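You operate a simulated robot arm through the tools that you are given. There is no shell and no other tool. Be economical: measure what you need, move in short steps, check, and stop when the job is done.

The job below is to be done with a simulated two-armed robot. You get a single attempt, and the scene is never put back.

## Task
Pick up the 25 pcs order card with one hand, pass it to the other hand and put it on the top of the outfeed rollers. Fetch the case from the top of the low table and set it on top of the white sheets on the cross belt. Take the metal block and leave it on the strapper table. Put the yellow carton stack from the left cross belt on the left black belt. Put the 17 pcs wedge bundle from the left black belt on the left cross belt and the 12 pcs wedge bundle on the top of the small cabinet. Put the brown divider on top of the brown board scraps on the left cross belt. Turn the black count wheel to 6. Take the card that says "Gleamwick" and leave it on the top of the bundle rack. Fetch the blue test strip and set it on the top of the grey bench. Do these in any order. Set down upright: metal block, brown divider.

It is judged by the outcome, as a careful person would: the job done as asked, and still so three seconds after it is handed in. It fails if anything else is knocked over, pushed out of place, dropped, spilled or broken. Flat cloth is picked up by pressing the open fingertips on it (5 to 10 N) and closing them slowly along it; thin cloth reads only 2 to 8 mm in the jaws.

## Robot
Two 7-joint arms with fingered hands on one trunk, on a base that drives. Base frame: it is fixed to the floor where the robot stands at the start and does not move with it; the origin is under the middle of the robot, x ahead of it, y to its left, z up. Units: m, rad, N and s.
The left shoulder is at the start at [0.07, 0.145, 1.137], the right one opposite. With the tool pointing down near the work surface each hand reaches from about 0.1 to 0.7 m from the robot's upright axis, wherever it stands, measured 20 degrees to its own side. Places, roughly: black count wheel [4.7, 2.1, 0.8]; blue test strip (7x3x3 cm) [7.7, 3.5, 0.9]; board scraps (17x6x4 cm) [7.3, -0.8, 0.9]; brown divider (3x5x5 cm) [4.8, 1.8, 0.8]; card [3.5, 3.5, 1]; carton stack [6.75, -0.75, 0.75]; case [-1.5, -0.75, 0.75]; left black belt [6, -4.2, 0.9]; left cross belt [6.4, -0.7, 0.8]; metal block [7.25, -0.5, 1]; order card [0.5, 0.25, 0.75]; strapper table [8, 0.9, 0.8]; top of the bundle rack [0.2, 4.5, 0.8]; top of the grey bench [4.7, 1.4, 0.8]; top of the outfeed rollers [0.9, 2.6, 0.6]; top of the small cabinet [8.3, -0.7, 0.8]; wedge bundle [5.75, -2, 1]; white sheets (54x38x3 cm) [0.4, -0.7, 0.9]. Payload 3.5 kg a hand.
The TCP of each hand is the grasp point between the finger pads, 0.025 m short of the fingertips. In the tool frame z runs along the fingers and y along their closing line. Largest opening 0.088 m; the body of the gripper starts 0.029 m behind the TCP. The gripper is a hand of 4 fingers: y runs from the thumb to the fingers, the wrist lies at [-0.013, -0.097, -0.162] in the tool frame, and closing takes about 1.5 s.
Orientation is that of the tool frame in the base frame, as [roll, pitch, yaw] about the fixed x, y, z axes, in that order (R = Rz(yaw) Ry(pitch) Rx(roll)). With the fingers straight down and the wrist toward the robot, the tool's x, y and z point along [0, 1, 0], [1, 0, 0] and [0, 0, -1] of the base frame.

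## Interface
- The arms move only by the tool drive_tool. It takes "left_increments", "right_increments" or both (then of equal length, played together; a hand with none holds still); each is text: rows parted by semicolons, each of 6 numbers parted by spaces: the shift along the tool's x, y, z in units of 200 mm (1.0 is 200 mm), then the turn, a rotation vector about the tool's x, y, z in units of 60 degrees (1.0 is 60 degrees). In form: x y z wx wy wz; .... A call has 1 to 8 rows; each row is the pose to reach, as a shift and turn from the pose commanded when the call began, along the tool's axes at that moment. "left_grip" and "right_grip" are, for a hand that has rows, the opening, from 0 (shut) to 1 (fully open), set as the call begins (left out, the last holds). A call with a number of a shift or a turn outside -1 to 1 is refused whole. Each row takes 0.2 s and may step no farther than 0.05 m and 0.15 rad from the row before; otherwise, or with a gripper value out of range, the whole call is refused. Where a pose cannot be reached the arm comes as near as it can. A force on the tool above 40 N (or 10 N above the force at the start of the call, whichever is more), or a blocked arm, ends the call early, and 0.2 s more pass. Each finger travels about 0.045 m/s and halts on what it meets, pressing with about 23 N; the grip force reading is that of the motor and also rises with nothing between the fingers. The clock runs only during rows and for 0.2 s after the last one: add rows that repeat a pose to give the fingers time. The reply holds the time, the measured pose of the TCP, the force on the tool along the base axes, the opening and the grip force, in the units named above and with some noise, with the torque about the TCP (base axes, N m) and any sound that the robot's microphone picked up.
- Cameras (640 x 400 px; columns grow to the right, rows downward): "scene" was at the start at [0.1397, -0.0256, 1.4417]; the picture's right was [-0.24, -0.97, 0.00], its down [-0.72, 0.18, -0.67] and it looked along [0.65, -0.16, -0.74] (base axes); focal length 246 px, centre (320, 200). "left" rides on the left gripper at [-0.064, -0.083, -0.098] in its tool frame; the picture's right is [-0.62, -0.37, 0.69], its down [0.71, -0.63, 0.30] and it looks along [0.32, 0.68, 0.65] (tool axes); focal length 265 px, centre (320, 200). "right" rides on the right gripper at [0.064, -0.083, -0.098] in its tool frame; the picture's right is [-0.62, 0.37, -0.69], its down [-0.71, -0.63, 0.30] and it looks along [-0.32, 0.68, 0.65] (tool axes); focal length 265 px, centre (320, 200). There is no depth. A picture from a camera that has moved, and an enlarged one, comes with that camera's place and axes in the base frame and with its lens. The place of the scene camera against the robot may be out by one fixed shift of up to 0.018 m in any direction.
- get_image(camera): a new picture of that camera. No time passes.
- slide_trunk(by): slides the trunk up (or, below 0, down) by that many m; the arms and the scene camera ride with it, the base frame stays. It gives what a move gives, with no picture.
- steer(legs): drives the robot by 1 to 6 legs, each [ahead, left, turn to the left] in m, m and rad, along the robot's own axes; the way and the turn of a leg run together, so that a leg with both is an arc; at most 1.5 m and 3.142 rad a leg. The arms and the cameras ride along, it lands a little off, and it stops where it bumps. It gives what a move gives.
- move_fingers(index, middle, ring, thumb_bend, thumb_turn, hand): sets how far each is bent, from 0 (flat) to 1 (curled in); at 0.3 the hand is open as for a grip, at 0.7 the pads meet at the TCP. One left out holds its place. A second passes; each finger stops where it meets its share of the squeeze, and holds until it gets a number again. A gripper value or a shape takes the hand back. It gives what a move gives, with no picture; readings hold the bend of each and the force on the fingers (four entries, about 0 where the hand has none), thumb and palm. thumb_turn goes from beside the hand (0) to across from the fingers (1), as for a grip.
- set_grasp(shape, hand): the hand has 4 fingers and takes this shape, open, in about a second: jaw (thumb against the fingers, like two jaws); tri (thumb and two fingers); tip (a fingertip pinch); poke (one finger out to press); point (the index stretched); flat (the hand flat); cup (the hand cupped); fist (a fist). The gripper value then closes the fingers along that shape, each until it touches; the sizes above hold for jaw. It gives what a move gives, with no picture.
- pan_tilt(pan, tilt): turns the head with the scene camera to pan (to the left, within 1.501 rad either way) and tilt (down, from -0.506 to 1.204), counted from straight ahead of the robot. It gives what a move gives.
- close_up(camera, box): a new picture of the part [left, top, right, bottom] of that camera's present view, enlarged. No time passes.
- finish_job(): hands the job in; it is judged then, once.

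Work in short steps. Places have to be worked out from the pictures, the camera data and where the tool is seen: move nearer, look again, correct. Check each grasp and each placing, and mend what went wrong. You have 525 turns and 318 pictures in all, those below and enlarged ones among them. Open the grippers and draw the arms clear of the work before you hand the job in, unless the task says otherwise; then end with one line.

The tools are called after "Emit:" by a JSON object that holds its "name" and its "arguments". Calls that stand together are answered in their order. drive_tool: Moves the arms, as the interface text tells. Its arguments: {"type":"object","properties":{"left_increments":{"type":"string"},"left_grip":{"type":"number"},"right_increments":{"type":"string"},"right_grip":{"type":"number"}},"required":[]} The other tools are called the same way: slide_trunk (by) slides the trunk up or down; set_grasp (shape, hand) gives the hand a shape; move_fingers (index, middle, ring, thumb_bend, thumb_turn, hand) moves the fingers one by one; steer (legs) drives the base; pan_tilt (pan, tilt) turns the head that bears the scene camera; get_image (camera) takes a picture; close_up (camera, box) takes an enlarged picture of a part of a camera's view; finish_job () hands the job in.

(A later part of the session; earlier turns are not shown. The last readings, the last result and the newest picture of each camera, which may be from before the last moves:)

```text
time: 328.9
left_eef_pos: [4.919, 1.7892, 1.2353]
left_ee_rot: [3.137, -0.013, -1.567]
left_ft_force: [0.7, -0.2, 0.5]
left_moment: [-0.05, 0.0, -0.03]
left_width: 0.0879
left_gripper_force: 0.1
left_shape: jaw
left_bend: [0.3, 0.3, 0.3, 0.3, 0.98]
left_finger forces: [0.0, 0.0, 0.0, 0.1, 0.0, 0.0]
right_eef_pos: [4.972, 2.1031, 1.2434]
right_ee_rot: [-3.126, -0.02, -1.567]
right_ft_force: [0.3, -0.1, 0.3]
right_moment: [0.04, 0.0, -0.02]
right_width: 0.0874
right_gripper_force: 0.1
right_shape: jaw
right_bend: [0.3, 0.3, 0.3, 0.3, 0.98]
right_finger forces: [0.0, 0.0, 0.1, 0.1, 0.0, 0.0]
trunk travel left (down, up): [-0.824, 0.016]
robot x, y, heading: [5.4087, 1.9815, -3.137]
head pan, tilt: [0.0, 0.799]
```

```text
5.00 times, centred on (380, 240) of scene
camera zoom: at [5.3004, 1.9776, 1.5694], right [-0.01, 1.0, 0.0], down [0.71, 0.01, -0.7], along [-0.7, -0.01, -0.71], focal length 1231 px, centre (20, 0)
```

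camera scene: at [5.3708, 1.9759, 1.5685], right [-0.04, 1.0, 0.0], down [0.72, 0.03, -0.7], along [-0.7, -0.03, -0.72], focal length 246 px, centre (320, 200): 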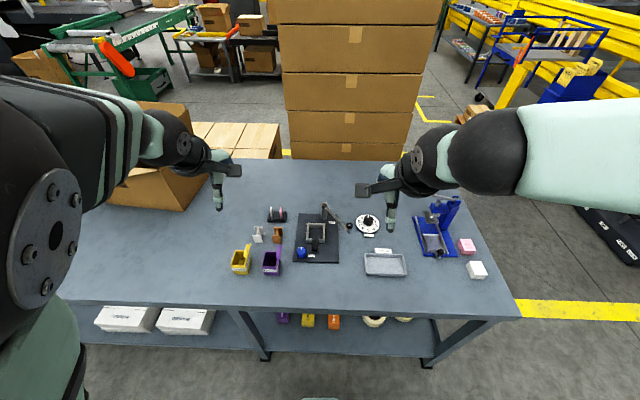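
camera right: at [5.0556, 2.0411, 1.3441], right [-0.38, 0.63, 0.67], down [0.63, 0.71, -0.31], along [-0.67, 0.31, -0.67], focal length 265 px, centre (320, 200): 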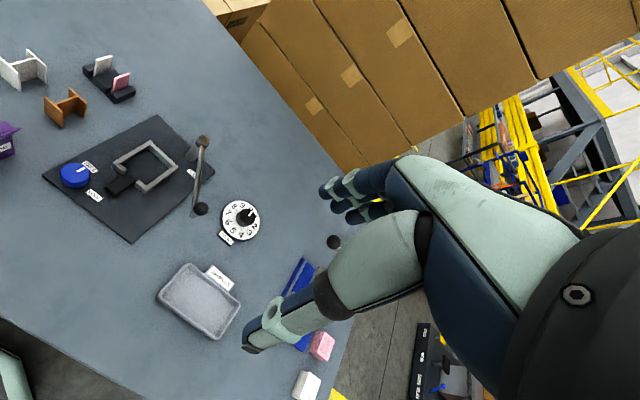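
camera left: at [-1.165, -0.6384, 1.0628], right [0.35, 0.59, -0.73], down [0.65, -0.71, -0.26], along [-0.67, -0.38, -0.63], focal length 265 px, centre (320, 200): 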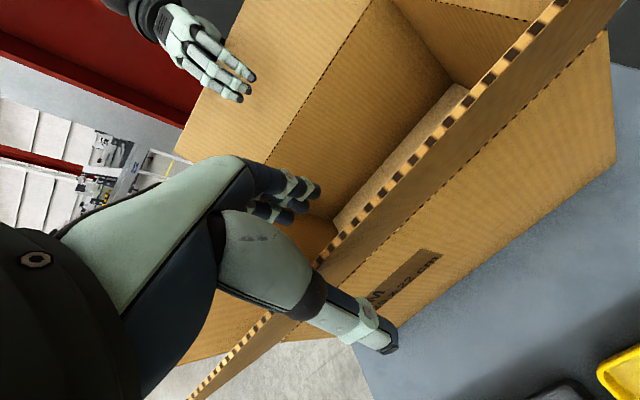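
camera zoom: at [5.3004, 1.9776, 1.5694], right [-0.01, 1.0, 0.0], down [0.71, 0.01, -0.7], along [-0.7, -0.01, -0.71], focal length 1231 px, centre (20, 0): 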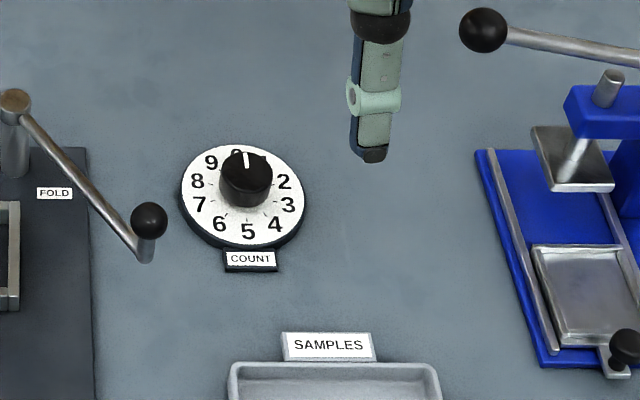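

Dial: digits run clockwise, knob now at 0; 6 is 144° counter-clockwise. Bring the right hand above the knob.

Emit:
{"name": "drive_tool", "arguments": {"right_increments": "-0.05 0.2 0 0 0 0; -0.1 0.4 0.1 0 0 0; -0.15 0.6 0.25 0 0 0; -0.19 0.8 0.4 0 0 0; -0.19 1 0.5 0 0 0; -0.19 1 0.7 0 0 0; -0.19 1 0.9 0 0 0", "right_grip": 0.85}}

Emit:
{"name": "get_image", "arguments": {"camera": "right"}}

Emit:
{"name": "get_image", "arguments": {"camera": "scene"}}

```text
refused: row 3 steps farther than a row can; nothing moved
```

```text
180 pictures are left
camera right: at [5.0556, 2.0411, 1.3441], right [-0.38, 0.63, 0.67], down [0.63, 0.71, -0.31], along [-0.67, 0.31, -0.67], focal length 265 px, centre (320, 200)
```

right: 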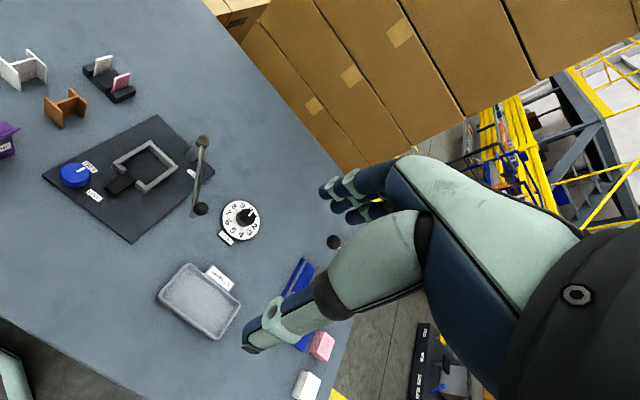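

```text
179 pictures are left
camera scene: at [5.3004, 1.9776, 1.5694], right [-0.01, 1.0, 0.0], down [0.71, 0.01, -0.7], along [-0.7, -0.01, -0.71], focal length 246 px, centre (320, 200)
```

scene: 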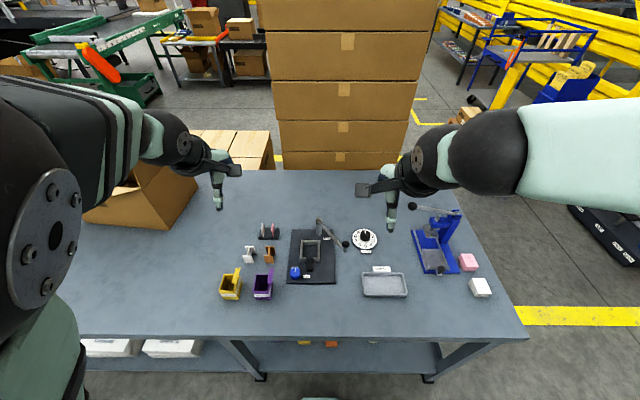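

Emit:
{"name": "drive_tool", "arguments": {"right_increments": "-0.05 0.2 0 0 0 0; -0.1 0.4 0.1 0 0 0; -0.15 0.6 0.2 0 0 0; -0.19 0.8 0.3 0 0 0; -0.19 1 0.4 0 0 0; -0.19 1 0.6 0 0 0; -0.19 1 0.8 0 0 0; -0.19 1 0.95 0 0 0", "right_grip": 0.85}}

Emit:
{"name": "get_image", "arguments": {"camera": "right"}}

```text
time: 330.7
left_eef_pos: [4.9104, 1.7891, 1.2323]
left_ee_rot: [-3.141, -0.014, -1.57]
left_ft_force: [-0.3, -0.2, -0.8]
left_moment: [0.0, 0.0, -0.01]
left_width: 0.0876
left_gripper_force: 0.0
left_shape: jaw
left_bend: [0.3, 0.3, 0.3, 0.3, 0.98]
left_finger forces: [0.1, 0.0, 0.0, 0.0, 0.0, 0.1]
right_eef_pos: [4.7675, 2.1359, 1.0436]
right_ee_rot: [-3.117, -0.021, -1.567]
right_ft_force: [-0.6, 0.7, 0.1]
right_moment: [0.0, -0.04, 0.0]
right_width: 0.0753
right_gripper_force: 0.1
right_shape: jaw
right_bend: [0.28, 0.33, 0.31, 0.43, 0.98]
right_finger forces: [0.0, 0.0, 0.1, 0.1, 0.0, 0.0]
trunk travel left (down, up): [-0.824, 0.016]
robot x, y, heading: [5.4075, 1.985, -3.137]
head pan, tilt: [0.0, 0.799]
```

```text
178 pictures are left
camera right: at [4.8498, 2.0736, 1.1445], right [-0.39, 0.63, 0.67], down [0.64, 0.71, -0.31], along [-0.67, 0.31, -0.68], focal length 265 px, centre (320, 200)
```

right: 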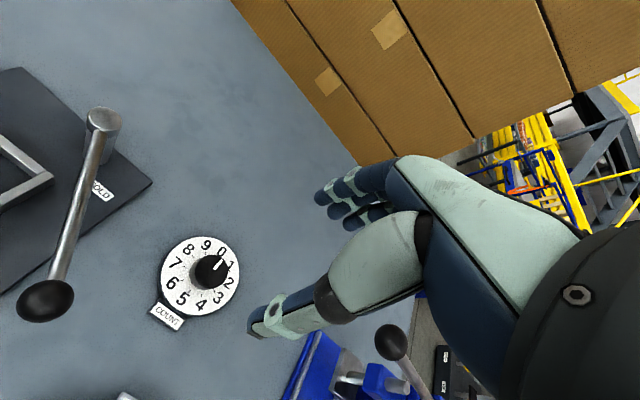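

Emit:
{"name": "close_up", "arguments": {"camera": "right", "box": [140, 220, 260, 340]}}

```text
3.33 times, centred on (200, 280) of right
camera zoom: at [4.8498, 2.0736, 1.1445], right [-0.39, 0.63, 0.67], down [0.64, 0.71, -0.31], along [-0.67, 0.31, -0.68], focal length 885 px, centre (720, -67)
```

zoom: 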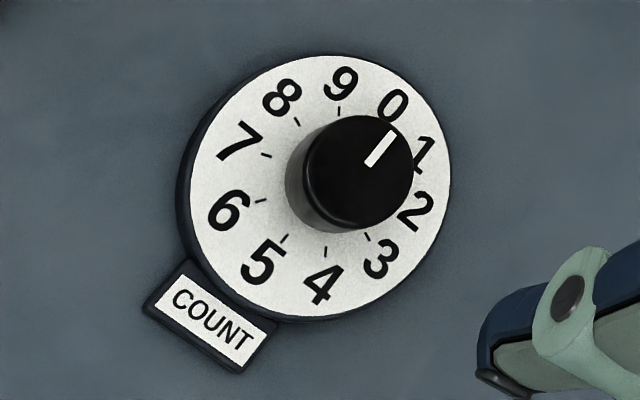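

Knob top at ≈[4.746, 2.146, 0.83]. Descend with the hand open around it.

Emit:
{"name": "drive_tool", "arguments": {"right_increments": "-0.05 0.107 0.2 0 0 0; -0.05 0.107 0.4 0 0 0; -0.05 0.107 0.6 0 0 0; -0.05 0.107 0.75 0 0 0; -0.05 0.107 0.88 0 0 0"}}

Emit:
{"name": "get_image", "arguments": {"camera": "right"}}

Emit:
{"name": "close_up", "arguments": {"camera": "scene", "box": [300, 180, 440, 290]}}

```text
time: 331.9
left_eef_pos: [4.9096, 1.7898, 1.2331]
left_ee_rot: [-3.14, -0.013, -1.568]
left_ft_force: [-0.5, 0.3, 0.6]
left_moment: [0.02, 0.01, -0.01]
left_width: 0.0877
left_gripper_force: 0.0
left_shape: jaw
left_bend: [0.3, 0.3, 0.3, 0.3, 0.98]
left_finger forces: [0.0, 0.0, 0.0, 0.0, 0.1, 0.0]
right_eef_pos: [4.752, 2.1422, 0.8699]
right_ee_rot: [-3.12, -0.022, -1.568]
right_ft_force: [-0.4, 0.0, -0.2]
right_moment: [0.01, 0.02, 0.01]
right_width: 0.0751
right_gripper_force: 0.1
right_shape: jaw
right_bend: [0.28, 0.33, 0.31, 0.43, 0.98]
right_finger forces: [0.1, 0.0, 0.0, 0.1, 0.0, 0.1]
trunk travel left (down, up): [-0.824, 0.016]
robot x, y, heading: [5.4114, 1.9841, -3.133]
head pan, tilt: [0.0, 0.799]
```

```text
176 pictures are left
camera right: at [4.8341, 2.0803, 0.9708], right [-0.38, 0.63, 0.67], down [0.63, 0.71, -0.31], along [-0.67, 0.31, -0.68], focal length 265 px, centre (320, 200)
```

right: 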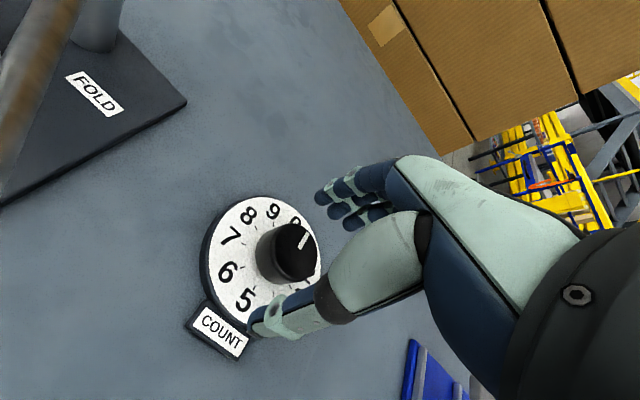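

```text
3.64 times, centred on (370, 235) of scene
camera zoom: at [5.2903, 1.9781, 1.5685], right [-0.01, 1.0, 0.0], down [0.72, 0.01, -0.7], along [-0.7, -0.01, -0.72], focal length 895 px, centre (138, 73)
```

zoom: 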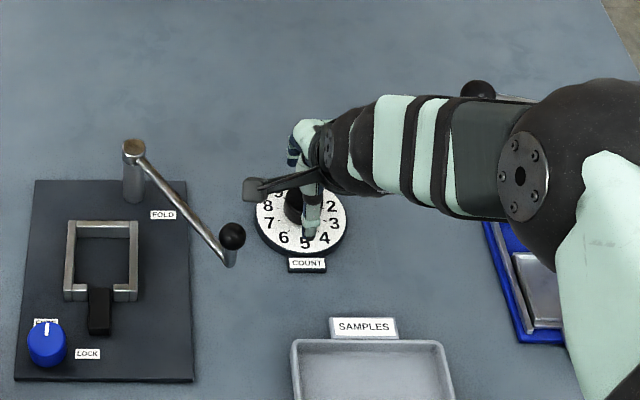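

Emit:
{"name": "drive_tool", "arguments": {"right_increments": "-0.035 0.05 0.05 0 0 0; -0.035 0.05 0.14 0 0 0"}}

Emit:
{"name": "drive_tool", "arguments": {"right_increments": "0 0 0 0 0 0; 0 0 0 0 0 0; 0 0 0 0 0 0; 0 0 0 0 0 0; 0 0 0 0 0 0; 0 0 0 0 0 0", "right_grip": 0}}

Emit:
{"name": "get_image", "arguments": {"camera": "right"}}

```text
time: 332.5
left_eef_pos: [4.9097, 1.7893, 1.2318]
left_ee_rot: [-3.141, -0.013, -1.566]
left_ft_force: [-0.4, 0.2, 0.7]
left_moment: [0.01, 0.01, -0.06]
left_width: 0.0878
left_gripper_force: 0.0
left_shape: jaw
left_bend: [0.3, 0.3, 0.3, 0.3, 0.98]
left_finger forces: [0.1, 0.0, 0.1, 0.1, 0.0, 0.1]
right_eef_pos: [4.7425, 2.1481, 0.8423]
right_ee_rot: [-3.121, -0.022, -1.57]
right_ft_force: [0.7, -0.2, 0.0]
right_moment: [0.0, -0.02, 0.03]
right_width: 0.0747
right_gripper_force: 0.1
right_shape: jaw
right_bend: [0.28, 0.33, 0.31, 0.43, 0.98]
right_finger forces: [0.1, 0.0, 0.0, 0.0, 0.0, 0.0]
trunk travel left (down, up): [-0.824, 0.016]
robot x, y, heading: [5.4068, 1.985, -3.139]
head pan, tilt: [0.0, 0.799]
```

```text
time: 333.9
left_eef_pos: [4.9114, 1.7906, 1.2331]
left_ee_rot: [3.141, -0.016, -1.566]
left_ft_force: [0.7, 0.6, 0.9]
left_moment: [-0.01, 0.01, 0.01]
left_width: 0.0876
left_gripper_force: 0.2
left_shape: jaw
left_bend: [0.3, 0.3, 0.3, 0.3, 0.98]
left_finger forces: [0.0, 0.1, 0.0, 0.0, 0.0, 0.1]
right_eef_pos: [4.7428, 2.1482, 0.8417]
right_ee_rot: [-3.12, -0.024, -1.569]
right_ft_force: [2.4, -0.1, 0.2]
right_moment: [0.04, -0.02, 0.04]
right_width: 0.0298
right_gripper_force: 22.8
right_shape: jaw
right_bend: [0.74, 0.56, 0.61, 0.73, 1.0]
right_finger forces: [12.3, 6.3, 0.0, 0.0, 20.3, 0.0]
trunk travel left (down, up): [-0.824, 0.016]
robot x, y, heading: [5.4091, 1.9807, -3.135]
head pan, tilt: [0.0, 0.799]
```

```text
174 pictures are left
camera right: at [4.8261, 2.0869, 0.9432], right [-0.39, 0.63, 0.67], down [0.64, 0.71, -0.31], along [-0.67, 0.31, -0.68], focal length 265 px, centre (320, 200)
```

right: 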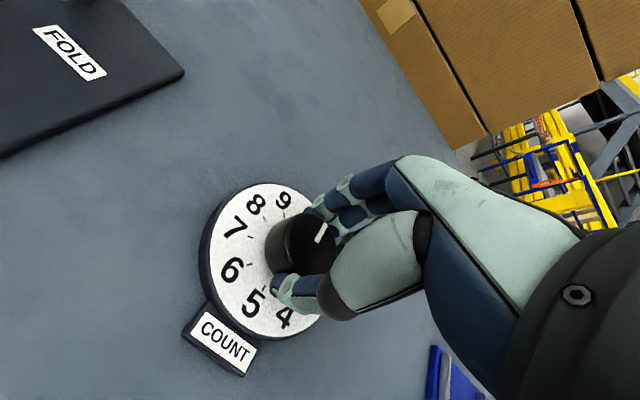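

Knob gripped. Turn the hand about 59° counter-clockwise.

Emit:
{"name": "drive_tool", "arguments": {"right_increments": "0 0 0 0 0 -0.14; 0 0 0 0 0 -0.28; 0 0 0 0 0 -0.42; 0 0 0 0 0 -0.56; 0 0 0 0 0 -0.7; 0 0 0 0 0 -0.84; 0 0 0 0 0 -0.98"}}

Emit:
{"name": "get_image", "arguments": {"camera": "right"}}

Emit:
{"name": "close_up", "arguments": {"camera": "scene", "box": [320, 200, 420, 280]}}

```text
time: 335.5
left_eef_pos: [4.9022, 1.7913, 1.2292]
left_ee_rot: [-3.134, -0.016, -1.569]
left_ft_force: [1.0, -1.0, -0.3]
left_moment: [0.03, 0.0, 0.01]
left_width: 0.0878
left_gripper_force: 0.1
left_shape: jaw
left_bend: [0.3, 0.3, 0.3, 0.3, 0.98]
left_finger forces: [0.1, 0.0, 0.0, 0.0, 0.1, 0.0]
right_eef_pos: [4.7459, 2.1616, 0.8451]
right_ee_rot: [3.138, -0.003, -0.671]
right_ft_force: [-27.0, 10.6, -21.7]
right_moment: [0.56, 0.32, -0.75]
right_width: 0.0326
right_gripper_force: 22.7
right_shape: jaw
right_bend: [0.35, 0.58, 0.61, 0.8, 0.96]
right_finger forces: [24.5, 19.7, 0.0, 0.0, 13.6, 0.0]
right hand out of reach, approached as far as the arm can: row 5, 6, 7
trunk travel left (down, up): [-0.824, 0.016]
robot x, y, heading: [5.406, 1.9871, -3.138]
head pan, tilt: [0.0, 0.799]
stopped in row 7 (right hand): the force on the tool passed its limit at 47 N (the readings are from after the stop); the commanded pose is now the measured one
```

```text
173 pictures are left
camera right: at [4.8494, 2.1871, 0.9426], right [-0.71, 0.1, 0.69], down [-0.17, 0.94, -0.31], along [-0.68, -0.34, -0.65], focal length 265 px, centre (320, 200)
```

right: 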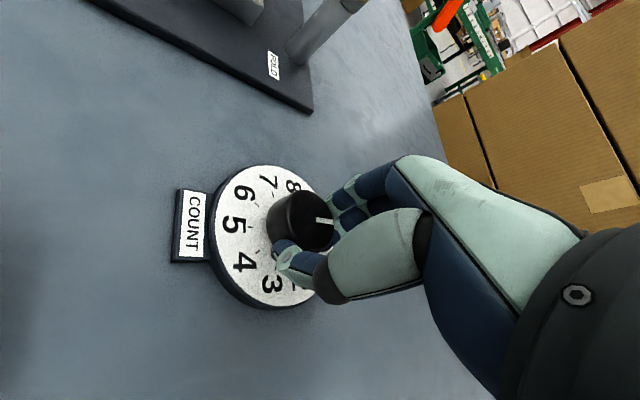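

```text
5.00 times, centred on (370, 240) of scene
camera zoom: at [5.2804, 1.98, 1.5671], right [-0.01, 1.0, 0.0], down [0.72, 0.0, -0.69], along [-0.69, 0.0, -0.72], focal length 1231 px, centre (70, 0)
```

zoom: 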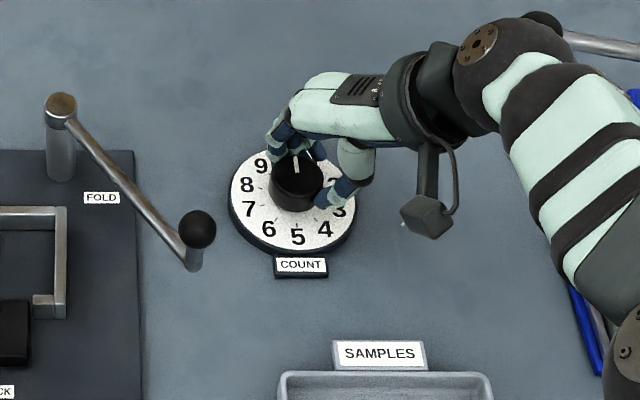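

The fingers slipped (the knob stays at 0) because the hand drifted off-centre near its reach limit. Release, raise, and set up better: lower trunk and recentre.

Emit:
{"name": "drive_tool", "arguments": {"right_increments": "0 0 0 0 0 0; 0 0 0 0 0 0; 0 0 0 0 0 0; 0 0 0 0 0 0; 0 0 0 0 0 0", "right_grip": 0.85}}

Emit:
{"name": "drive_tool", "arguments": {"right_increments": "0 0 -0.15 0 0 0; 0 0 -0.35 0 0 0; 0 0 -0.55 0 0 0; 0 0 -0.75 0 0 0; 0 0 -0.95 0 0 0"}}

Emit:
{"name": "drive_tool", "arguments": {"right_increments": "0 0 0 0 0 0.14; 0 0 0 0 0 0.28; 0 0 0 0 0 0.42; 0 0 0 0 0 0.56; 0 0 0 0 0 0.7; 0 0 0 0 0 0.84; 0 0 0 0 0 0.98"}}

Emit:
{"name": "slide_trunk", "arguments": {"by": -0.15}}

Emit:
{"name": "get_image", "arguments": {"camera": "right"}}

```text
time: 336.7
left_eef_pos: [4.9103, 1.7896, 1.2331]
left_ee_rot: [3.141, -0.015, -1.569]
left_ft_force: [-0.6, -0.7, -0.4]
left_moment: [-0.01, 0.01, 0.02]
left_width: 0.0876
left_gripper_force: 0.0
left_shape: jaw
left_bend: [0.3, 0.3, 0.3, 0.3, 0.98]
left_finger forces: [0.1, 0.1, 0.0, 0.0, 0.1, 0.1]
right_eef_pos: [4.7545, 2.1554, 0.8514]
right_ee_rot: [3.133, -0.006, -0.658]
right_ft_force: [-1.0, -0.2, 0.2]
right_moment: [0.02, 0.02, -0.04]
right_width: 0.0748
right_gripper_force: 0.1
right_shape: jaw
right_bend: [0.28, 0.33, 0.31, 0.43, 0.99]
right_finger forces: [0.0, 0.0, 0.0, 0.0, 0.1, 0.0]
trunk travel left (down, up): [-0.824, 0.016]
robot x, y, heading: [5.4101, 1.9847, -3.135]
head pan, tilt: [0.0, 0.799]
```

```text
time: 337.9
left_eef_pos: [4.9097, 1.7901, 1.2321]
left_ee_rot: [3.141, -0.014, -1.57]
left_ft_force: [-0.1, 0.2, -0.3]
left_moment: [0.02, 0.01, 0.02]
left_width: 0.0878
left_gripper_force: 0.1
left_shape: jaw
left_bend: [0.3, 0.3, 0.3, 0.3, 0.98]
left_finger forces: [0.1, 0.0, 0.0, 0.1, 0.1, 0.1]
right_eef_pos: [4.7513, 2.1576, 1.0389]
right_ee_rot: [3.133, -0.007, -0.659]
right_ft_force: [0.0, -0.2, 0.1]
right_moment: [-0.01, -0.04, 0.02]
right_width: 0.0746
right_gripper_force: 0.1
right_shape: jaw
right_bend: [0.28, 0.33, 0.31, 0.43, 0.99]
right_finger forces: [0.1, 0.0, 0.1, 0.1, 0.0, 0.0]
trunk travel left (down, up): [-0.824, 0.016]
robot x, y, heading: [5.4087, 1.986, -3.137]
head pan, tilt: [0.0, 0.799]
```

```text
time: 339.5
left_eef_pos: [4.9093, 1.7903, 1.2321]
left_ee_rot: [-3.14, -0.014, -1.57]
left_ft_force: [-0.2, 0.8, 1.0]
left_moment: [0.01, 0.03, 0.0]
left_width: 0.0879
left_gripper_force: 0.0
left_shape: jaw
left_bend: [0.3, 0.3, 0.3, 0.3, 0.98]
left_finger forces: [0.0, 0.0, 0.0, 0.0, 0.0, 0.0]
right_eef_pos: [4.7524, 2.1571, 1.0409]
right_ee_rot: [3.14, -0.013, -1.688]
right_ft_force: [-0.5, -0.2, -0.6]
right_moment: [0.01, 0.02, 0.03]
right_width: 0.0746
right_gripper_force: 0.2
right_shape: jaw
right_bend: [0.28, 0.33, 0.31, 0.43, 0.99]
right_finger forces: [0.0, 0.0, 0.0, 0.1, 0.0, 0.0]
trunk travel left (down, up): [-0.824, 0.016]
robot x, y, heading: [5.408, 1.987, -3.133]
head pan, tilt: [0.0, 0.799]
```

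```text
time: 341.2
left_eef_pos: [4.9088, 1.7912, 1.0824]
left_ee_rot: [-3.141, -0.015, -1.569]
left_ft_force: [-0.5, 0.8, 0.1]
left_moment: [0.01, -0.01, -0.01]
left_width: 0.0878
left_gripper_force: 0.1
left_shape: jaw
left_bend: [0.3, 0.3, 0.3, 0.3, 0.98]
left_finger forces: [0.0, 0.1, 0.0, 0.0, 0.0, 0.0]
right_eef_pos: [4.7539, 2.1582, 0.8909]
right_ee_rot: [-3.141, -0.012, -1.686]
right_ft_force: [-0.1, -1.3, 0.4]
right_moment: [0.01, 0.03, 0.0]
right_width: 0.0744
right_gripper_force: 0.0
right_shape: jaw
right_bend: [0.28, 0.33, 0.31, 0.43, 0.99]
right_finger forces: [0.1, 0.0, 0.0, 0.0, 0.0, 0.0]
trunk travel left (down, up): [-0.674, 0.166]
robot x, y, heading: [5.4095, 1.9845, -3.138]
head pan, tilt: [0.0, 0.799]
```

```text
171 pictures are left
camera right: at [4.8298, 2.0854, 0.989], right [-0.3, 0.67, 0.68], down [0.71, 0.63, -0.31], along [-0.64, 0.39, -0.66], focal length 265 px, centre (320, 200)
```

right: 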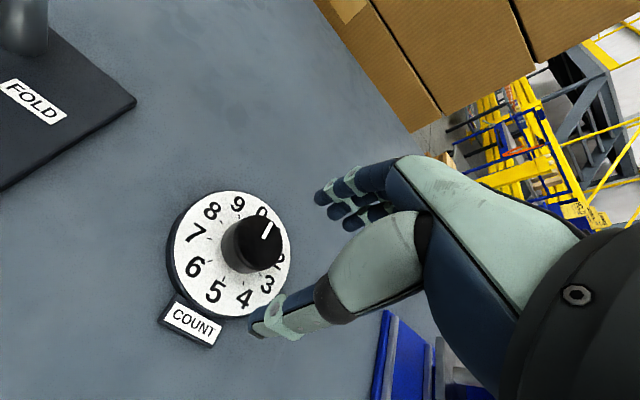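

Recentre: knob centre ≈(4.747, 2.146). First pre-rotate the hand clockwise, then centre and go slightly lower for a deeper grip.

Emit:
{"name": "drive_tool", "arguments": {"right_increments": "0 0 0 0 0 0.13; 0 0 0 0 0 0.26; 0 0 0 0 0 0.39; 0 0 0 0 0 0.52; 0 0 0 0 0 0.6"}}

Emit:
{"name": "get_image", "arguments": {"camera": "right"}}

```text
time: 342.4
left_eef_pos: [4.9102, 1.7904, 1.0817]
left_ee_rot: [-3.14, -0.014, -1.571]
left_ft_force: [-0.9, -0.2, -0.7]
left_moment: [0.03, 0.03, 0.01]
left_width: 0.0878
left_gripper_force: 0.0
left_shape: jaw
left_bend: [0.3, 0.3, 0.3, 0.3, 0.98]
left_finger forces: [0.0, 0.0, 0.0, 0.0, 0.0, 0.1]
right_eef_pos: [4.7524, 2.1571, 0.8904]
right_ee_rot: [-3.133, -0.009, -2.314]
right_ft_force: [0.1, -0.7, -0.3]
right_moment: [0.02, -0.01, 0.01]
right_width: 0.0747
right_gripper_force: 0.0
right_shape: jaw
right_bend: [0.28, 0.33, 0.31, 0.43, 0.99]
right_finger forces: [0.0, 0.0, 0.1, 0.1, 0.0, 0.0]
trunk travel left (down, up): [-0.674, 0.166]
robot x, y, heading: [5.4071, 1.9861, -3.131]
head pan, tilt: [0.0, 0.799]
```

```text
170 pictures are left
camera right: at [4.7718, 2.0547, 0.9896], right [0.15, 0.71, 0.68], down [0.95, 0.1, -0.31], along [-0.28, 0.69, -0.66], focal length 265 px, centre (320, 200)
```

right: 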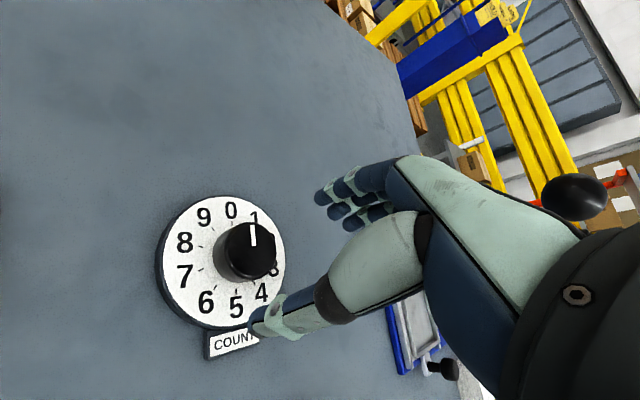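

Emit:
{"name": "drive_tool", "arguments": {"right_increments": "0.055 -0.015 0.1 0 0 0; 0.055 -0.015 0.2 0 0 0; 0.055 -0.015 0.27 0 0 0"}}

Emit:
{"name": "drive_tool", "arguments": {"right_increments": "0 0 0 0 0 0; 0 0 0 0 0 0; 0 0 0 0 0 0; 0 0 0 0 0 0; 0 0 0 0 0 0; 0 0 0 0 0 0", "right_grip": 0}}

Emit:
{"name": "get_image", "arguments": {"camera": "right"}}

```text
time: 343.2
left_eef_pos: [4.9095, 1.7918, 1.083]
left_ee_rot: [-3.139, -0.014, -1.568]
left_ft_force: [0.1, -0.9, 0.1]
left_moment: [0.01, 0.0, -0.04]
left_width: 0.0875
left_gripper_force: 0.2
left_shape: jaw
left_bend: [0.3, 0.3, 0.3, 0.3, 0.98]
left_finger forces: [0.0, 0.0, 0.0, 0.0, 0.0, 0.0]
right_eef_pos: [4.7475, 2.1453, 0.8369]
right_ee_rot: [-3.133, -0.01, -2.314]
right_ft_force: [0.4, 0.3, 0.9]
right_moment: [0.01, 0.01, 0.02]
right_width: 0.0743
right_gripper_force: 0.0
right_shape: jaw
right_bend: [0.28, 0.33, 0.31, 0.43, 0.99]
right_finger forces: [0.0, 0.3, 0.0, 0.0, 0.1, 0.1]
trunk travel left (down, up): [-0.674, 0.166]
robot x, y, heading: [5.408, 1.9846, -3.135]
head pan, tilt: [0.0, 0.799]
```

```text
time: 344.6
left_eef_pos: [4.9088, 1.7906, 1.0821]
left_ee_rot: [-3.14, -0.014, -1.569]
left_ft_force: [0.7, -0.2, -0.4]
left_moment: [0.02, -0.02, -0.03]
left_width: 0.0877
left_gripper_force: 0.0
left_shape: jaw
left_bend: [0.3, 0.3, 0.3, 0.3, 0.98]
left_finger forces: [0.0, 0.0, 0.0, 0.0, 0.0, 0.1]
right_eef_pos: [4.7481, 2.1454, 0.8367]
right_ee_rot: [-3.134, -0.01, -2.312]
right_ft_force: [2.1, -1.4, -3.1]
right_moment: [0.1, 0.16, -0.03]
right_width: 0.0303
right_gripper_force: 23.1
right_shape: jaw
right_bend: [0.74, 0.51, 0.55, 0.73, 1.0]
right_finger forces: [16.1, 8.6, 0.0, 0.1, 21.2, 0.0]
trunk travel left (down, up): [-0.674, 0.166]
robot x, y, heading: [5.406, 1.9845, -3.135]
head pan, tilt: [0.0, 0.799]
```

```text
169 pictures are left
camera right: at [4.767, 2.043, 0.9349], right [0.15, 0.71, 0.68], down [0.95, 0.1, -0.3], along [-0.28, 0.69, -0.66], focal length 265 px, centre (320, 200)
```

right: 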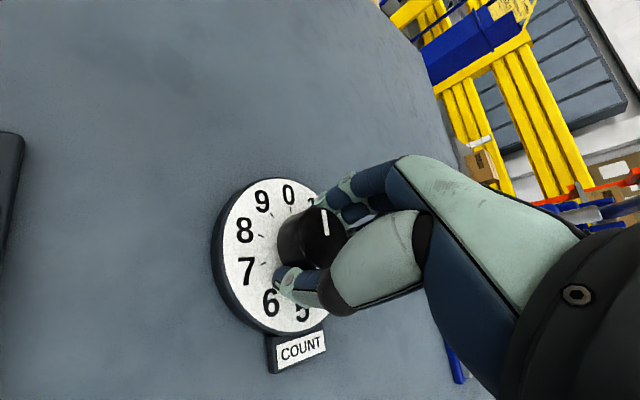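

The index passes beside the knob and presses on the thumb. Use the three-finger "tri" shape instead: raise, change shape and look.

Emit:
{"name": "drive_tool", "arguments": {"right_increments": "0 0 0 0 0 0; 0 0 0 0 0 0; 0 0 0 0 0 0; 0 0 0 0 0 0; 0 0 -0.15 0 0 0; 0 0 -0.3 0 0 0", "right_grip": 0.85}}

Emit:
{"name": "set_grasp", "arguments": {"hand": "right", "shape": "tri"}}

Emit:
{"name": "get_image", "arguments": {"camera": "right"}}

```text
time: 346.0
left_eef_pos: [4.9107, 1.7917, 1.0814]
left_ee_rot: [3.141, -0.013, -1.57]
left_ft_force: [-0.2, 0.2, -0.2]
left_moment: [-0.03, 0.01, 0.01]
left_width: 0.0878
left_gripper_force: 0.0
left_shape: jaw
left_bend: [0.3, 0.3, 0.3, 0.3, 0.98]
left_finger forces: [0.0, 0.0, 0.0, 0.0, 0.1, 0.0]
right_eef_pos: [4.7475, 2.146, 0.8965]
right_ee_rot: [-3.133, -0.01, -2.314]
right_ft_force: [-0.2, -0.1, 0.3]
right_moment: [0.02, -0.01, 0.01]
right_width: 0.0747
right_gripper_force: 0.0
right_shape: jaw
right_bend: [0.28, 0.33, 0.31, 0.43, 0.99]
right_finger forces: [0.0, 0.0, 0.1, 0.1, 0.0, 0.0]
trunk travel left (down, up): [-0.674, 0.166]
robot x, y, heading: [5.4078, 1.9904, -3.138]
head pan, tilt: [0.0, 0.799]
```

```text
time: 346.9
left_eef_pos: [4.9091, 1.7915, 1.0838]
left_ee_rot: [-3.14, -0.014, -1.569]
left_ft_force: [0.0, -0.4, -0.1]
left_moment: [-0.03, -0.02, -0.01]
left_width: 0.0879
left_gripper_force: 0.1
left_shape: jaw
left_bend: [0.3, 0.3, 0.3, 0.3, 0.98]
left_finger forces: [0.0, 0.0, 0.0, 0.0, 0.0, 0.1]
right_eef_pos: [4.746, 2.1466, 0.8954]
right_ee_rot: [-3.133, -0.007, -2.315]
right_ft_force: [0.0, 0.2, -0.3]
right_moment: [-0.01, 0.02, -0.02]
right_width: 0.0877
right_gripper_force: 0.0
right_shape: tri
right_bend: [0.3, 0.3, 0.99, 0.3, 0.98]
right_finger forces: [0.1, 0.1, 0.0, 0.0, 0.0, 0.0]
trunk travel left (down, up): [-0.674, 0.166]
robot x, y, heading: [5.4065, 1.9833, -3.136]
head pan, tilt: [0.0, 0.799]
```

```text
168 pictures are left
camera right: at [4.7661, 2.0436, 0.9952], right [0.15, 0.71, 0.68], down [0.95, 0.1, -0.31], along [-0.28, 0.69, -0.66], focal length 265 px, centre (320, 200)
```

right: 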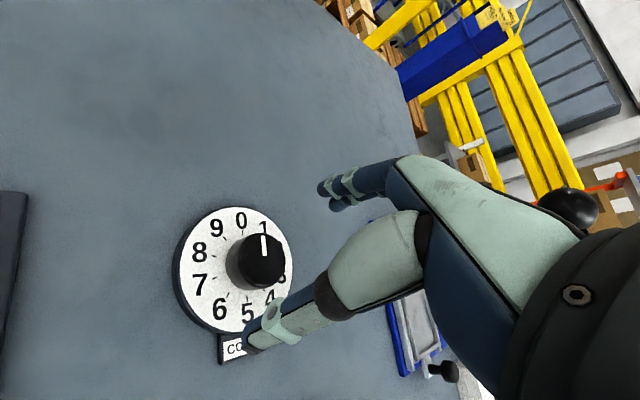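

Emit:
{"name": "drive_tool", "arguments": {"right_increments": "-0.06 0.01 0.1 0 0 0; -0.06 0.01 0.2 0 0 0; -0.06 0.01 0.295 0 0 0"}}

Emit:
{"name": "drive_tool", "arguments": {"right_increments": "0 0 0 0 0 0; 0 0 0 0 0 0; 0 0 0 0 0 0; 0 0 0 0 0 0; 0 0 0 0 0 0; 0 0 0 0 0 0; 0 0 0 0 0 0", "right_grip": 0}}

Emit:
{"name": "get_image", "arguments": {"camera": "right"}}

```text
time: 347.7
left_eef_pos: [4.9089, 1.7908, 1.0818]
left_ee_rot: [-3.14, -0.014, -1.569]
left_ft_force: [-0.5, 0.1, -0.2]
left_moment: [-0.02, -0.01, 0.03]
left_width: 0.088
left_gripper_force: 0.1
left_shape: jaw
left_bend: [0.3, 0.3, 0.3, 0.3, 0.98]
left_finger forces: [0.1, 0.0, 0.1, 0.1, 0.0, 0.1]
right_eef_pos: [4.7527, 2.1567, 0.8373]
right_ee_rot: [-3.134, -0.01, -2.312]
right_ft_force: [0.1, 0.7, -0.3]
right_moment: [-0.02, 0.01, -0.02]
right_width: 0.0879
right_gripper_force: 0.0
right_shape: tri
right_bend: [0.3, 0.3, 0.99, 0.3, 0.98]
right_finger forces: [0.1, 0.0, 0.0, 0.1, 0.0, 0.1]
trunk travel left (down, up): [-0.674, 0.166]
robot x, y, heading: [5.404, 1.9851, -3.131]
head pan, tilt: [0.0, 0.799]
```

```text
time: 349.3
left_eef_pos: [4.9099, 1.7929, 1.0833]
left_ee_rot: [-3.139, -0.014, -1.571]
left_ft_force: [0.2, 0.5, 0.1]
left_moment: [-0.02, -0.02, 0.03]
left_width: 0.0879
left_gripper_force: 0.1
left_shape: jaw
left_bend: [0.3, 0.3, 0.3, 0.3, 0.98]
left_finger forces: [0.0, 0.1, 0.0, 0.0, 0.0, 0.0]
right_eef_pos: [4.7542, 2.1581, 0.8362]
right_ee_rot: [-3.13, -0.008, -2.316]
right_ft_force: [6.1, 5.3, -4.4]
right_moment: [0.13, -0.12, -0.01]
right_width: 0.0127
right_gripper_force: 23.1
right_shape: tri
right_bend: [0.74, 0.71, 1.0, 0.77, 1.0]
right_finger forces: [10.9, 0.0, 0.0, 0.0, 19.0, 0.0]
trunk travel left (down, up): [-0.674, 0.166]
robot x, y, heading: [5.4078, 1.9851, -3.136]
head pan, tilt: [0.0, 0.799]
```

```text
167 pictures are left
camera right: at [4.7738, 2.0564, 0.9358], right [0.15, 0.71, 0.68], down [0.95, 0.09, -0.3], along [-0.28, 0.69, -0.66], focal length 265 px, centre (320, 200)
```

right: 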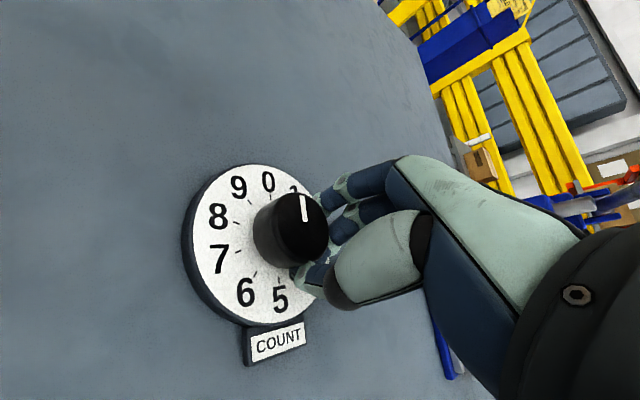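

The index is on the −x side; shift the hand the other way by 3 cm. Open, raise, shift, and retry.

Emit:
{"name": "drive_tool", "arguments": {"right_increments": "0 0 0 0 0 0; 0 0 0 0 0 0; 0 0 0 0 0 0; 0 0 0 0 0 0; 0 0 0 0 0 0; 0 0 -0.15 0 0 0; 0 0 -0.3 0 0 0", "right_grip": 1}}

Emit:
{"name": "drive_tool", "arguments": {"right_increments": "0.145 -0.01 0 0 0 0; 0.145 -0.01 0.15 0 0 0; 0.145 -0.01 0.3 0 0 0"}}

Emit:
{"name": "drive_tool", "arguments": {"right_increments": "0 0 0 0 0 0; 0 0 0 0 0 0; 0 0 0 0 0 0; 0 0 0 0 0 0; 0 0 0 0 0 0; 0 0 0 0 0 0; 0 0 0 0 0 0", "right_grip": 0}}

Emit:
{"name": "get_image", "arguments": {"camera": "right"}}

```text
time: 350.9
left_eef_pos: [4.9108, 1.7904, 1.0829]
left_ee_rot: [3.141, -0.014, -1.569]
left_ft_force: [-0.2, -0.1, -0.3]
left_moment: [0.04, -0.02, 0.03]
left_width: 0.0875
left_gripper_force: 0.1
left_shape: jaw
left_bend: [0.3, 0.3, 0.3, 0.3, 0.98]
left_finger forces: [0.1, 0.1, 0.0, 0.1, 0.0, 0.0]
right_eef_pos: [4.7537, 2.1585, 0.8993]
right_ee_rot: [-3.132, -0.009, -2.314]
right_ft_force: [-0.2, 0.3, -0.2]
right_moment: [0.02, -0.01, 0.0]
right_width: 0.0877
right_gripper_force: 0.1
right_shape: tri
right_bend: [0.3, 0.3, 0.99, 0.3, 0.98]
right_finger forces: [0.1, 0.0, 0.0, 0.0, 0.0, 0.1]
trunk travel left (down, up): [-0.674, 0.166]
robot x, y, heading: [5.4113, 1.9869, -3.131]
head pan, tilt: [0.0, 0.799]
```

```text
time: 351.7
left_eef_pos: [4.9102, 1.7923, 1.0822]
left_ee_rot: [-3.141, -0.014, -1.567]
left_ft_force: [-0.5, -0.2, 0.0]
left_moment: [0.04, 0.0, 0.02]
left_width: 0.0878
left_gripper_force: 0.0
left_shape: jaw
left_bend: [0.3, 0.3, 0.3, 0.3, 0.98]
left_finger forces: [0.0, 0.0, 0.1, 0.1, 0.1, 0.1]
right_eef_pos: [4.7372, 2.1337, 0.8393]
right_ee_rot: [-3.134, -0.009, -2.313]
right_ft_force: [-0.3, -0.7, 0.4]
right_moment: [0.0, -0.02, -0.03]
right_width: 0.0873
right_gripper_force: 0.0
right_shape: tri
right_bend: [0.3, 0.3, 0.99, 0.3, 0.98]
right_finger forces: [0.0, 0.0, 0.2, 0.1, 0.0, 0.1]
trunk travel left (down, up): [-0.674, 0.166]
robot x, y, heading: [5.4083, 1.9863, -3.135]
head pan, tilt: [0.0, 0.799]
```

```text
time: 353.3
left_eef_pos: [4.9085, 1.7901, 1.082]
left_ee_rot: [-3.14, -0.014, -1.57]
left_ft_force: [-0.2, 0.3, -0.5]
left_moment: [0.0, 0.02, 0.0]
left_width: 0.0879
left_gripper_force: 0.1
left_shape: jaw
left_bend: [0.3, 0.3, 0.3, 0.3, 0.98]
left_finger forces: [0.0, 0.0, 0.0, 0.0, 0.0, 0.1]
right_eef_pos: [4.7364, 2.133, 0.8373]
right_ee_rot: [-3.132, -0.008, -2.312]
right_ft_force: [-5.1, -5.5, -0.4]
right_moment: [-0.03, 0.12, 0.09]
right_width: 0.015
right_gripper_force: 23.1
right_shape: tri
right_bend: [0.71, 0.5, 1.0, 0.78, 1.0]
right_finger forces: [0.1, 9.3, 0.1, 0.0, 17.0, 0.0]
trunk travel left (down, up): [-0.674, 0.166]
robot x, y, heading: [5.4078, 1.9849, -3.136]
head pan, tilt: [0.0, 0.799]
```

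```text
166 pictures are left
camera right: at [4.7558, 2.0297, 0.9377], right [0.15, 0.71, 0.68], down [0.95, 0.1, -0.31], along [-0.29, 0.69, -0.66], focal length 265 px, centre (320, 200)
```

right: 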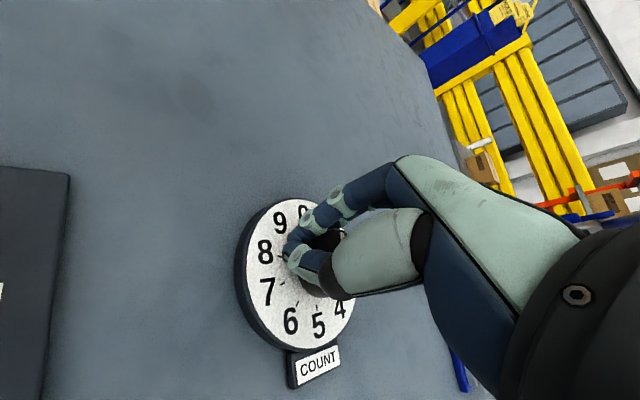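

Likely the dial only turns clockwise from 0 (0→6 = 216° clockwise). Release, return to jaw shape at neutral yaw, and turn clockwise.

Emit:
{"name": "drive_tool", "arguments": {"right_increments": "0 0 0 0 0 0; 0 0 0 0 0 0; 0 0 0 0 0 0; 0 0 0 0 0 0; 0 0 0 0 0 0; 0 0 -0.15 0 0 0; 0 0 -0.3 0 0 0", "right_grip": 1}}

Emit:
{"name": "set_grasp", "arguments": {"hand": "right", "shape": "jaw"}}

Emit:
{"name": "drive_tool", "arguments": {"right_increments": "0 0 0 0 0 -0.14; 0 0 0 0 0 -0.28; 0 0 0 0 0 -0.42; 0 0 0 0 0 -0.56; 0 0 0 0 0 -0.7; 0 0 0 0 0 -0.82"}}

Emit:
{"name": "get_image", "arguments": {"camera": "right"}}

```text
time: 354.9
left_eef_pos: [4.9105, 1.7914, 1.0834]
left_ee_rot: [-3.141, -0.015, -1.569]
left_ft_force: [-0.6, 0.0, -0.2]
left_moment: [0.0, -0.04, 0.01]
left_width: 0.088
left_gripper_force: 0.0
left_shape: jaw
left_bend: [0.3, 0.3, 0.3, 0.3, 0.98]
left_finger forces: [0.0, 0.0, 0.1, 0.1, 0.1, 0.0]
right_eef_pos: [4.7362, 2.1352, 0.8978]
right_ee_rot: [-3.132, -0.009, -2.314]
right_ft_force: [0.2, 0.2, 1.2]
right_moment: [0.02, -0.01, 0.01]
right_width: 0.0878
right_gripper_force: 0.1
right_shape: tri
right_bend: [0.3, 0.3, 0.99, 0.3, 0.98]
right_finger forces: [0.0, 0.0, 0.0, 0.0, 0.0, 0.1]
trunk travel left (down, up): [-0.674, 0.166]
robot x, y, heading: [5.409, 1.9846, -3.133]
head pan, tilt: [0.0, 0.799]
```

```text
time: 355.8
left_eef_pos: [4.9095, 1.7917, 1.0818]
left_ee_rot: [-3.138, -0.014, -1.57]
left_ft_force: [-0.6, 0.4, -0.2]
left_moment: [0.0, -0.02, -0.02]
left_width: 0.088
left_gripper_force: 0.0
left_shape: jaw
left_bend: [0.3, 0.3, 0.3, 0.3, 0.98]
left_finger forces: [0.0, 0.0, 0.0, 0.0, 0.0, 0.0]
right_eef_pos: [4.7365, 2.1344, 0.8967]
right_ee_rot: [-3.133, -0.008, -2.312]
right_ft_force: [-1.1, -0.2, 0.5]
right_moment: [-0.01, -0.01, 0.03]
right_width: 0.0878
right_gripper_force: 0.1
right_shape: jaw
right_bend: [0.3, 0.3, 0.3, 0.3, 0.98]
right_finger forces: [0.0, 0.1, 0.1, 0.0, 0.0, 0.0]
trunk travel left (down, up): [-0.674, 0.166]
robot x, y, heading: [5.4103, 1.9883, -3.136]
head pan, tilt: [0.0, 0.799]
```

```text
time: 357.2
left_eef_pos: [4.9087, 1.7911, 1.0827]
left_ee_rot: [-3.14, -0.016, -1.571]
left_ft_force: [-0.4, 0.4, 0.3]
left_moment: [-0.03, 0.02, -0.02]
left_width: 0.088
left_gripper_force: 0.1
left_shape: jaw
left_bend: [0.3, 0.3, 0.3, 0.3, 0.98]
left_finger forces: [0.0, 0.1, 0.1, 0.0, 0.0, 0.1]
right_eef_pos: [4.735, 2.135, 0.8967]
right_ee_rot: [3.139, -0.011, -1.451]
right_ft_force: [-0.8, 0.0, 0.1]
right_moment: [-0.01, -0.01, 0.02]
right_width: 0.0876
right_gripper_force: 0.0
right_shape: jaw
right_bend: [0.3, 0.3, 0.3, 0.3, 0.98]
right_finger forces: [0.0, 0.0, 0.0, 0.0, 0.0, 0.0]
trunk travel left (down, up): [-0.674, 0.166]
robot x, y, heading: [5.405, 1.9832, -3.137]
head pan, tilt: [0.0, 0.799]
```

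```text
165 pictures are left
camera right: at [4.8277, 2.0827, 0.9956], right [-0.44, 0.58, 0.69], down [0.54, 0.78, -0.31], along [-0.72, 0.23, -0.66], focal length 265 px, centre (320, 200)
```

right: 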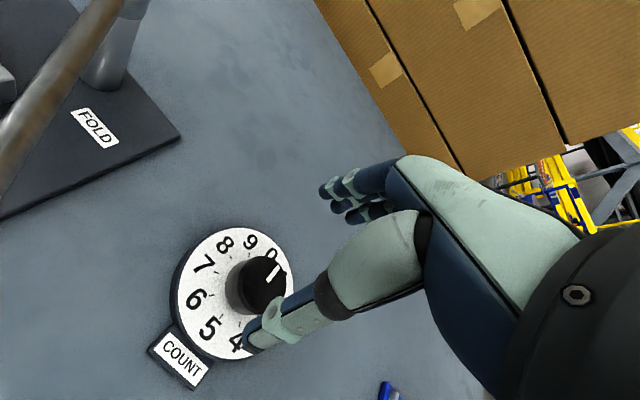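

Emit:
{"name": "drive_tool", "arguments": {"right_increments": "-0.052 -0.067 0.1 0 0 0; -0.052 -0.067 0.2 0 0 0; -0.052 -0.067 0.298 0 0 0"}}

Emit:
{"name": "drive_tool", "arguments": {"right_increments": "0 0 0 0 0 0; 0 0 0 0 0 0; 0 0 0 0 0 0; 0 0 0 0 0 0; 0 0 0 0 0 0; 0 0 0 0 0 0", "right_grip": 0}}

Emit:
{"name": "drive_tool", "arguments": {"right_increments": "0 0 0 0 0 0.14; 0 0 0 0 0 0.28; 0 0 0 0 0 0.42; 0 0 0 0 0 0.56; 0 0 0 0 0 0.7; 0 0 0 0 0 0.84; 0 0 0 0 0 0.98"}}

Emit:
{"name": "get_image", "arguments": {"camera": "right"}}

```text
time: 358.0
left_eef_pos: [4.9091, 1.7914, 1.0833]
left_ee_rot: [-3.139, -0.014, -1.57]
left_ft_force: [0.1, 0.1, 1.1]
left_moment: [0.02, 0.01, -0.02]
left_width: 0.0877
left_gripper_force: 0.1
left_shape: jaw
left_bend: [0.3, 0.3, 0.3, 0.3, 0.98]
left_finger forces: [0.0, 0.1, 0.1, 0.0, 0.1, 0.0]
right_eef_pos: [4.7476, 2.1455, 0.8372]
right_ee_rot: [3.138, -0.011, -1.454]
right_ft_force: [-0.9, -0.6, 0.2]
right_moment: [0.02, 0.01, 0.0]
right_width: 0.0878
right_gripper_force: 0.0
right_shape: jaw
right_bend: [0.3, 0.3, 0.3, 0.3, 0.98]
right_finger forces: [0.0, 0.0, 0.0, 0.1, 0.0, 0.0]
trunk travel left (down, up): [-0.674, 0.166]
robot x, y, heading: [5.4097, 1.9846, -3.136]
head pan, tilt: [0.0, 0.799]
```

```text
time: 359.4
left_eef_pos: [4.9095, 1.7908, 1.0824]
left_ee_rot: [-3.14, -0.013, -1.57]
left_ft_force: [-0.3, 0.0, -0.6]
left_moment: [0.0, 0.03, -0.01]
left_width: 0.0878
left_gripper_force: 0.1
left_shape: jaw
left_bend: [0.3, 0.3, 0.3, 0.3, 0.98]
left_finger forces: [0.0, 0.1, 0.0, 0.0, 0.0, 0.1]
right_eef_pos: [4.748, 2.1451, 0.8375]
right_ee_rot: [-3.141, -0.013, -1.454]
right_ft_force: [2.8, 0.5, -2.2]
right_moment: [-0.04, -0.14, 0.02]
right_width: 0.0316
right_gripper_force: 23.3
right_shape: jaw
right_bend: [0.74, 0.5, 0.54, 0.74, 1.0]
right_finger forces: [11.4, 6.8, 0.1, 0.1, 21.0, 0.1]
trunk travel left (down, up): [-0.674, 0.166]
robot x, y, heading: [5.4077, 1.9836, -3.14]
head pan, tilt: [0.0, 0.799]
```

```text
time: 361.0
left_eef_pos: [4.9088, 1.7896, 1.0822]
left_ee_rot: [-3.139, -0.015, -1.567]
left_ft_force: [-0.7, -0.4, 0.6]
left_moment: [0.03, 0.02, -0.02]
left_width: 0.0879
left_gripper_force: 0.0
left_shape: jaw
left_bend: [0.3, 0.3, 0.3, 0.3, 0.98]
left_finger forces: [0.0, 0.0, 0.1, 0.0, 0.1, 0.0]
right_eef_pos: [4.7463, 2.1435, 0.8373]
right_ee_rot: [-3.131, -0.005, -2.482]
right_ft_force: [-1.0, -4.9, -2.2]
right_moment: [-0.12, -0.06, 0.03]
right_width: 0.0309
right_gripper_force: 23.0
right_shape: jaw
right_bend: [0.74, 0.5, 0.54, 0.74, 1.0]
right_finger forces: [11.2, 5.7, 0.1, 0.0, 21.2, 0.0]
trunk travel left (down, up): [-0.674, 0.166]
robot x, y, heading: [5.4111, 1.9881, -3.135]
head pan, tilt: [0.0, 0.799]
```

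```text
164 pictures are left
camera right: at [4.7486, 2.0404, 0.936], right [0.26, 0.68, 0.68], down [0.95, -0.06, -0.3], along [-0.16, 0.73, -0.66], focal length 265 px, centre (320, 200)
```

right: 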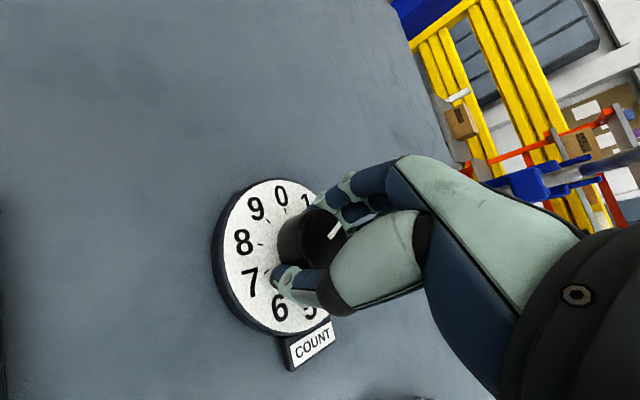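

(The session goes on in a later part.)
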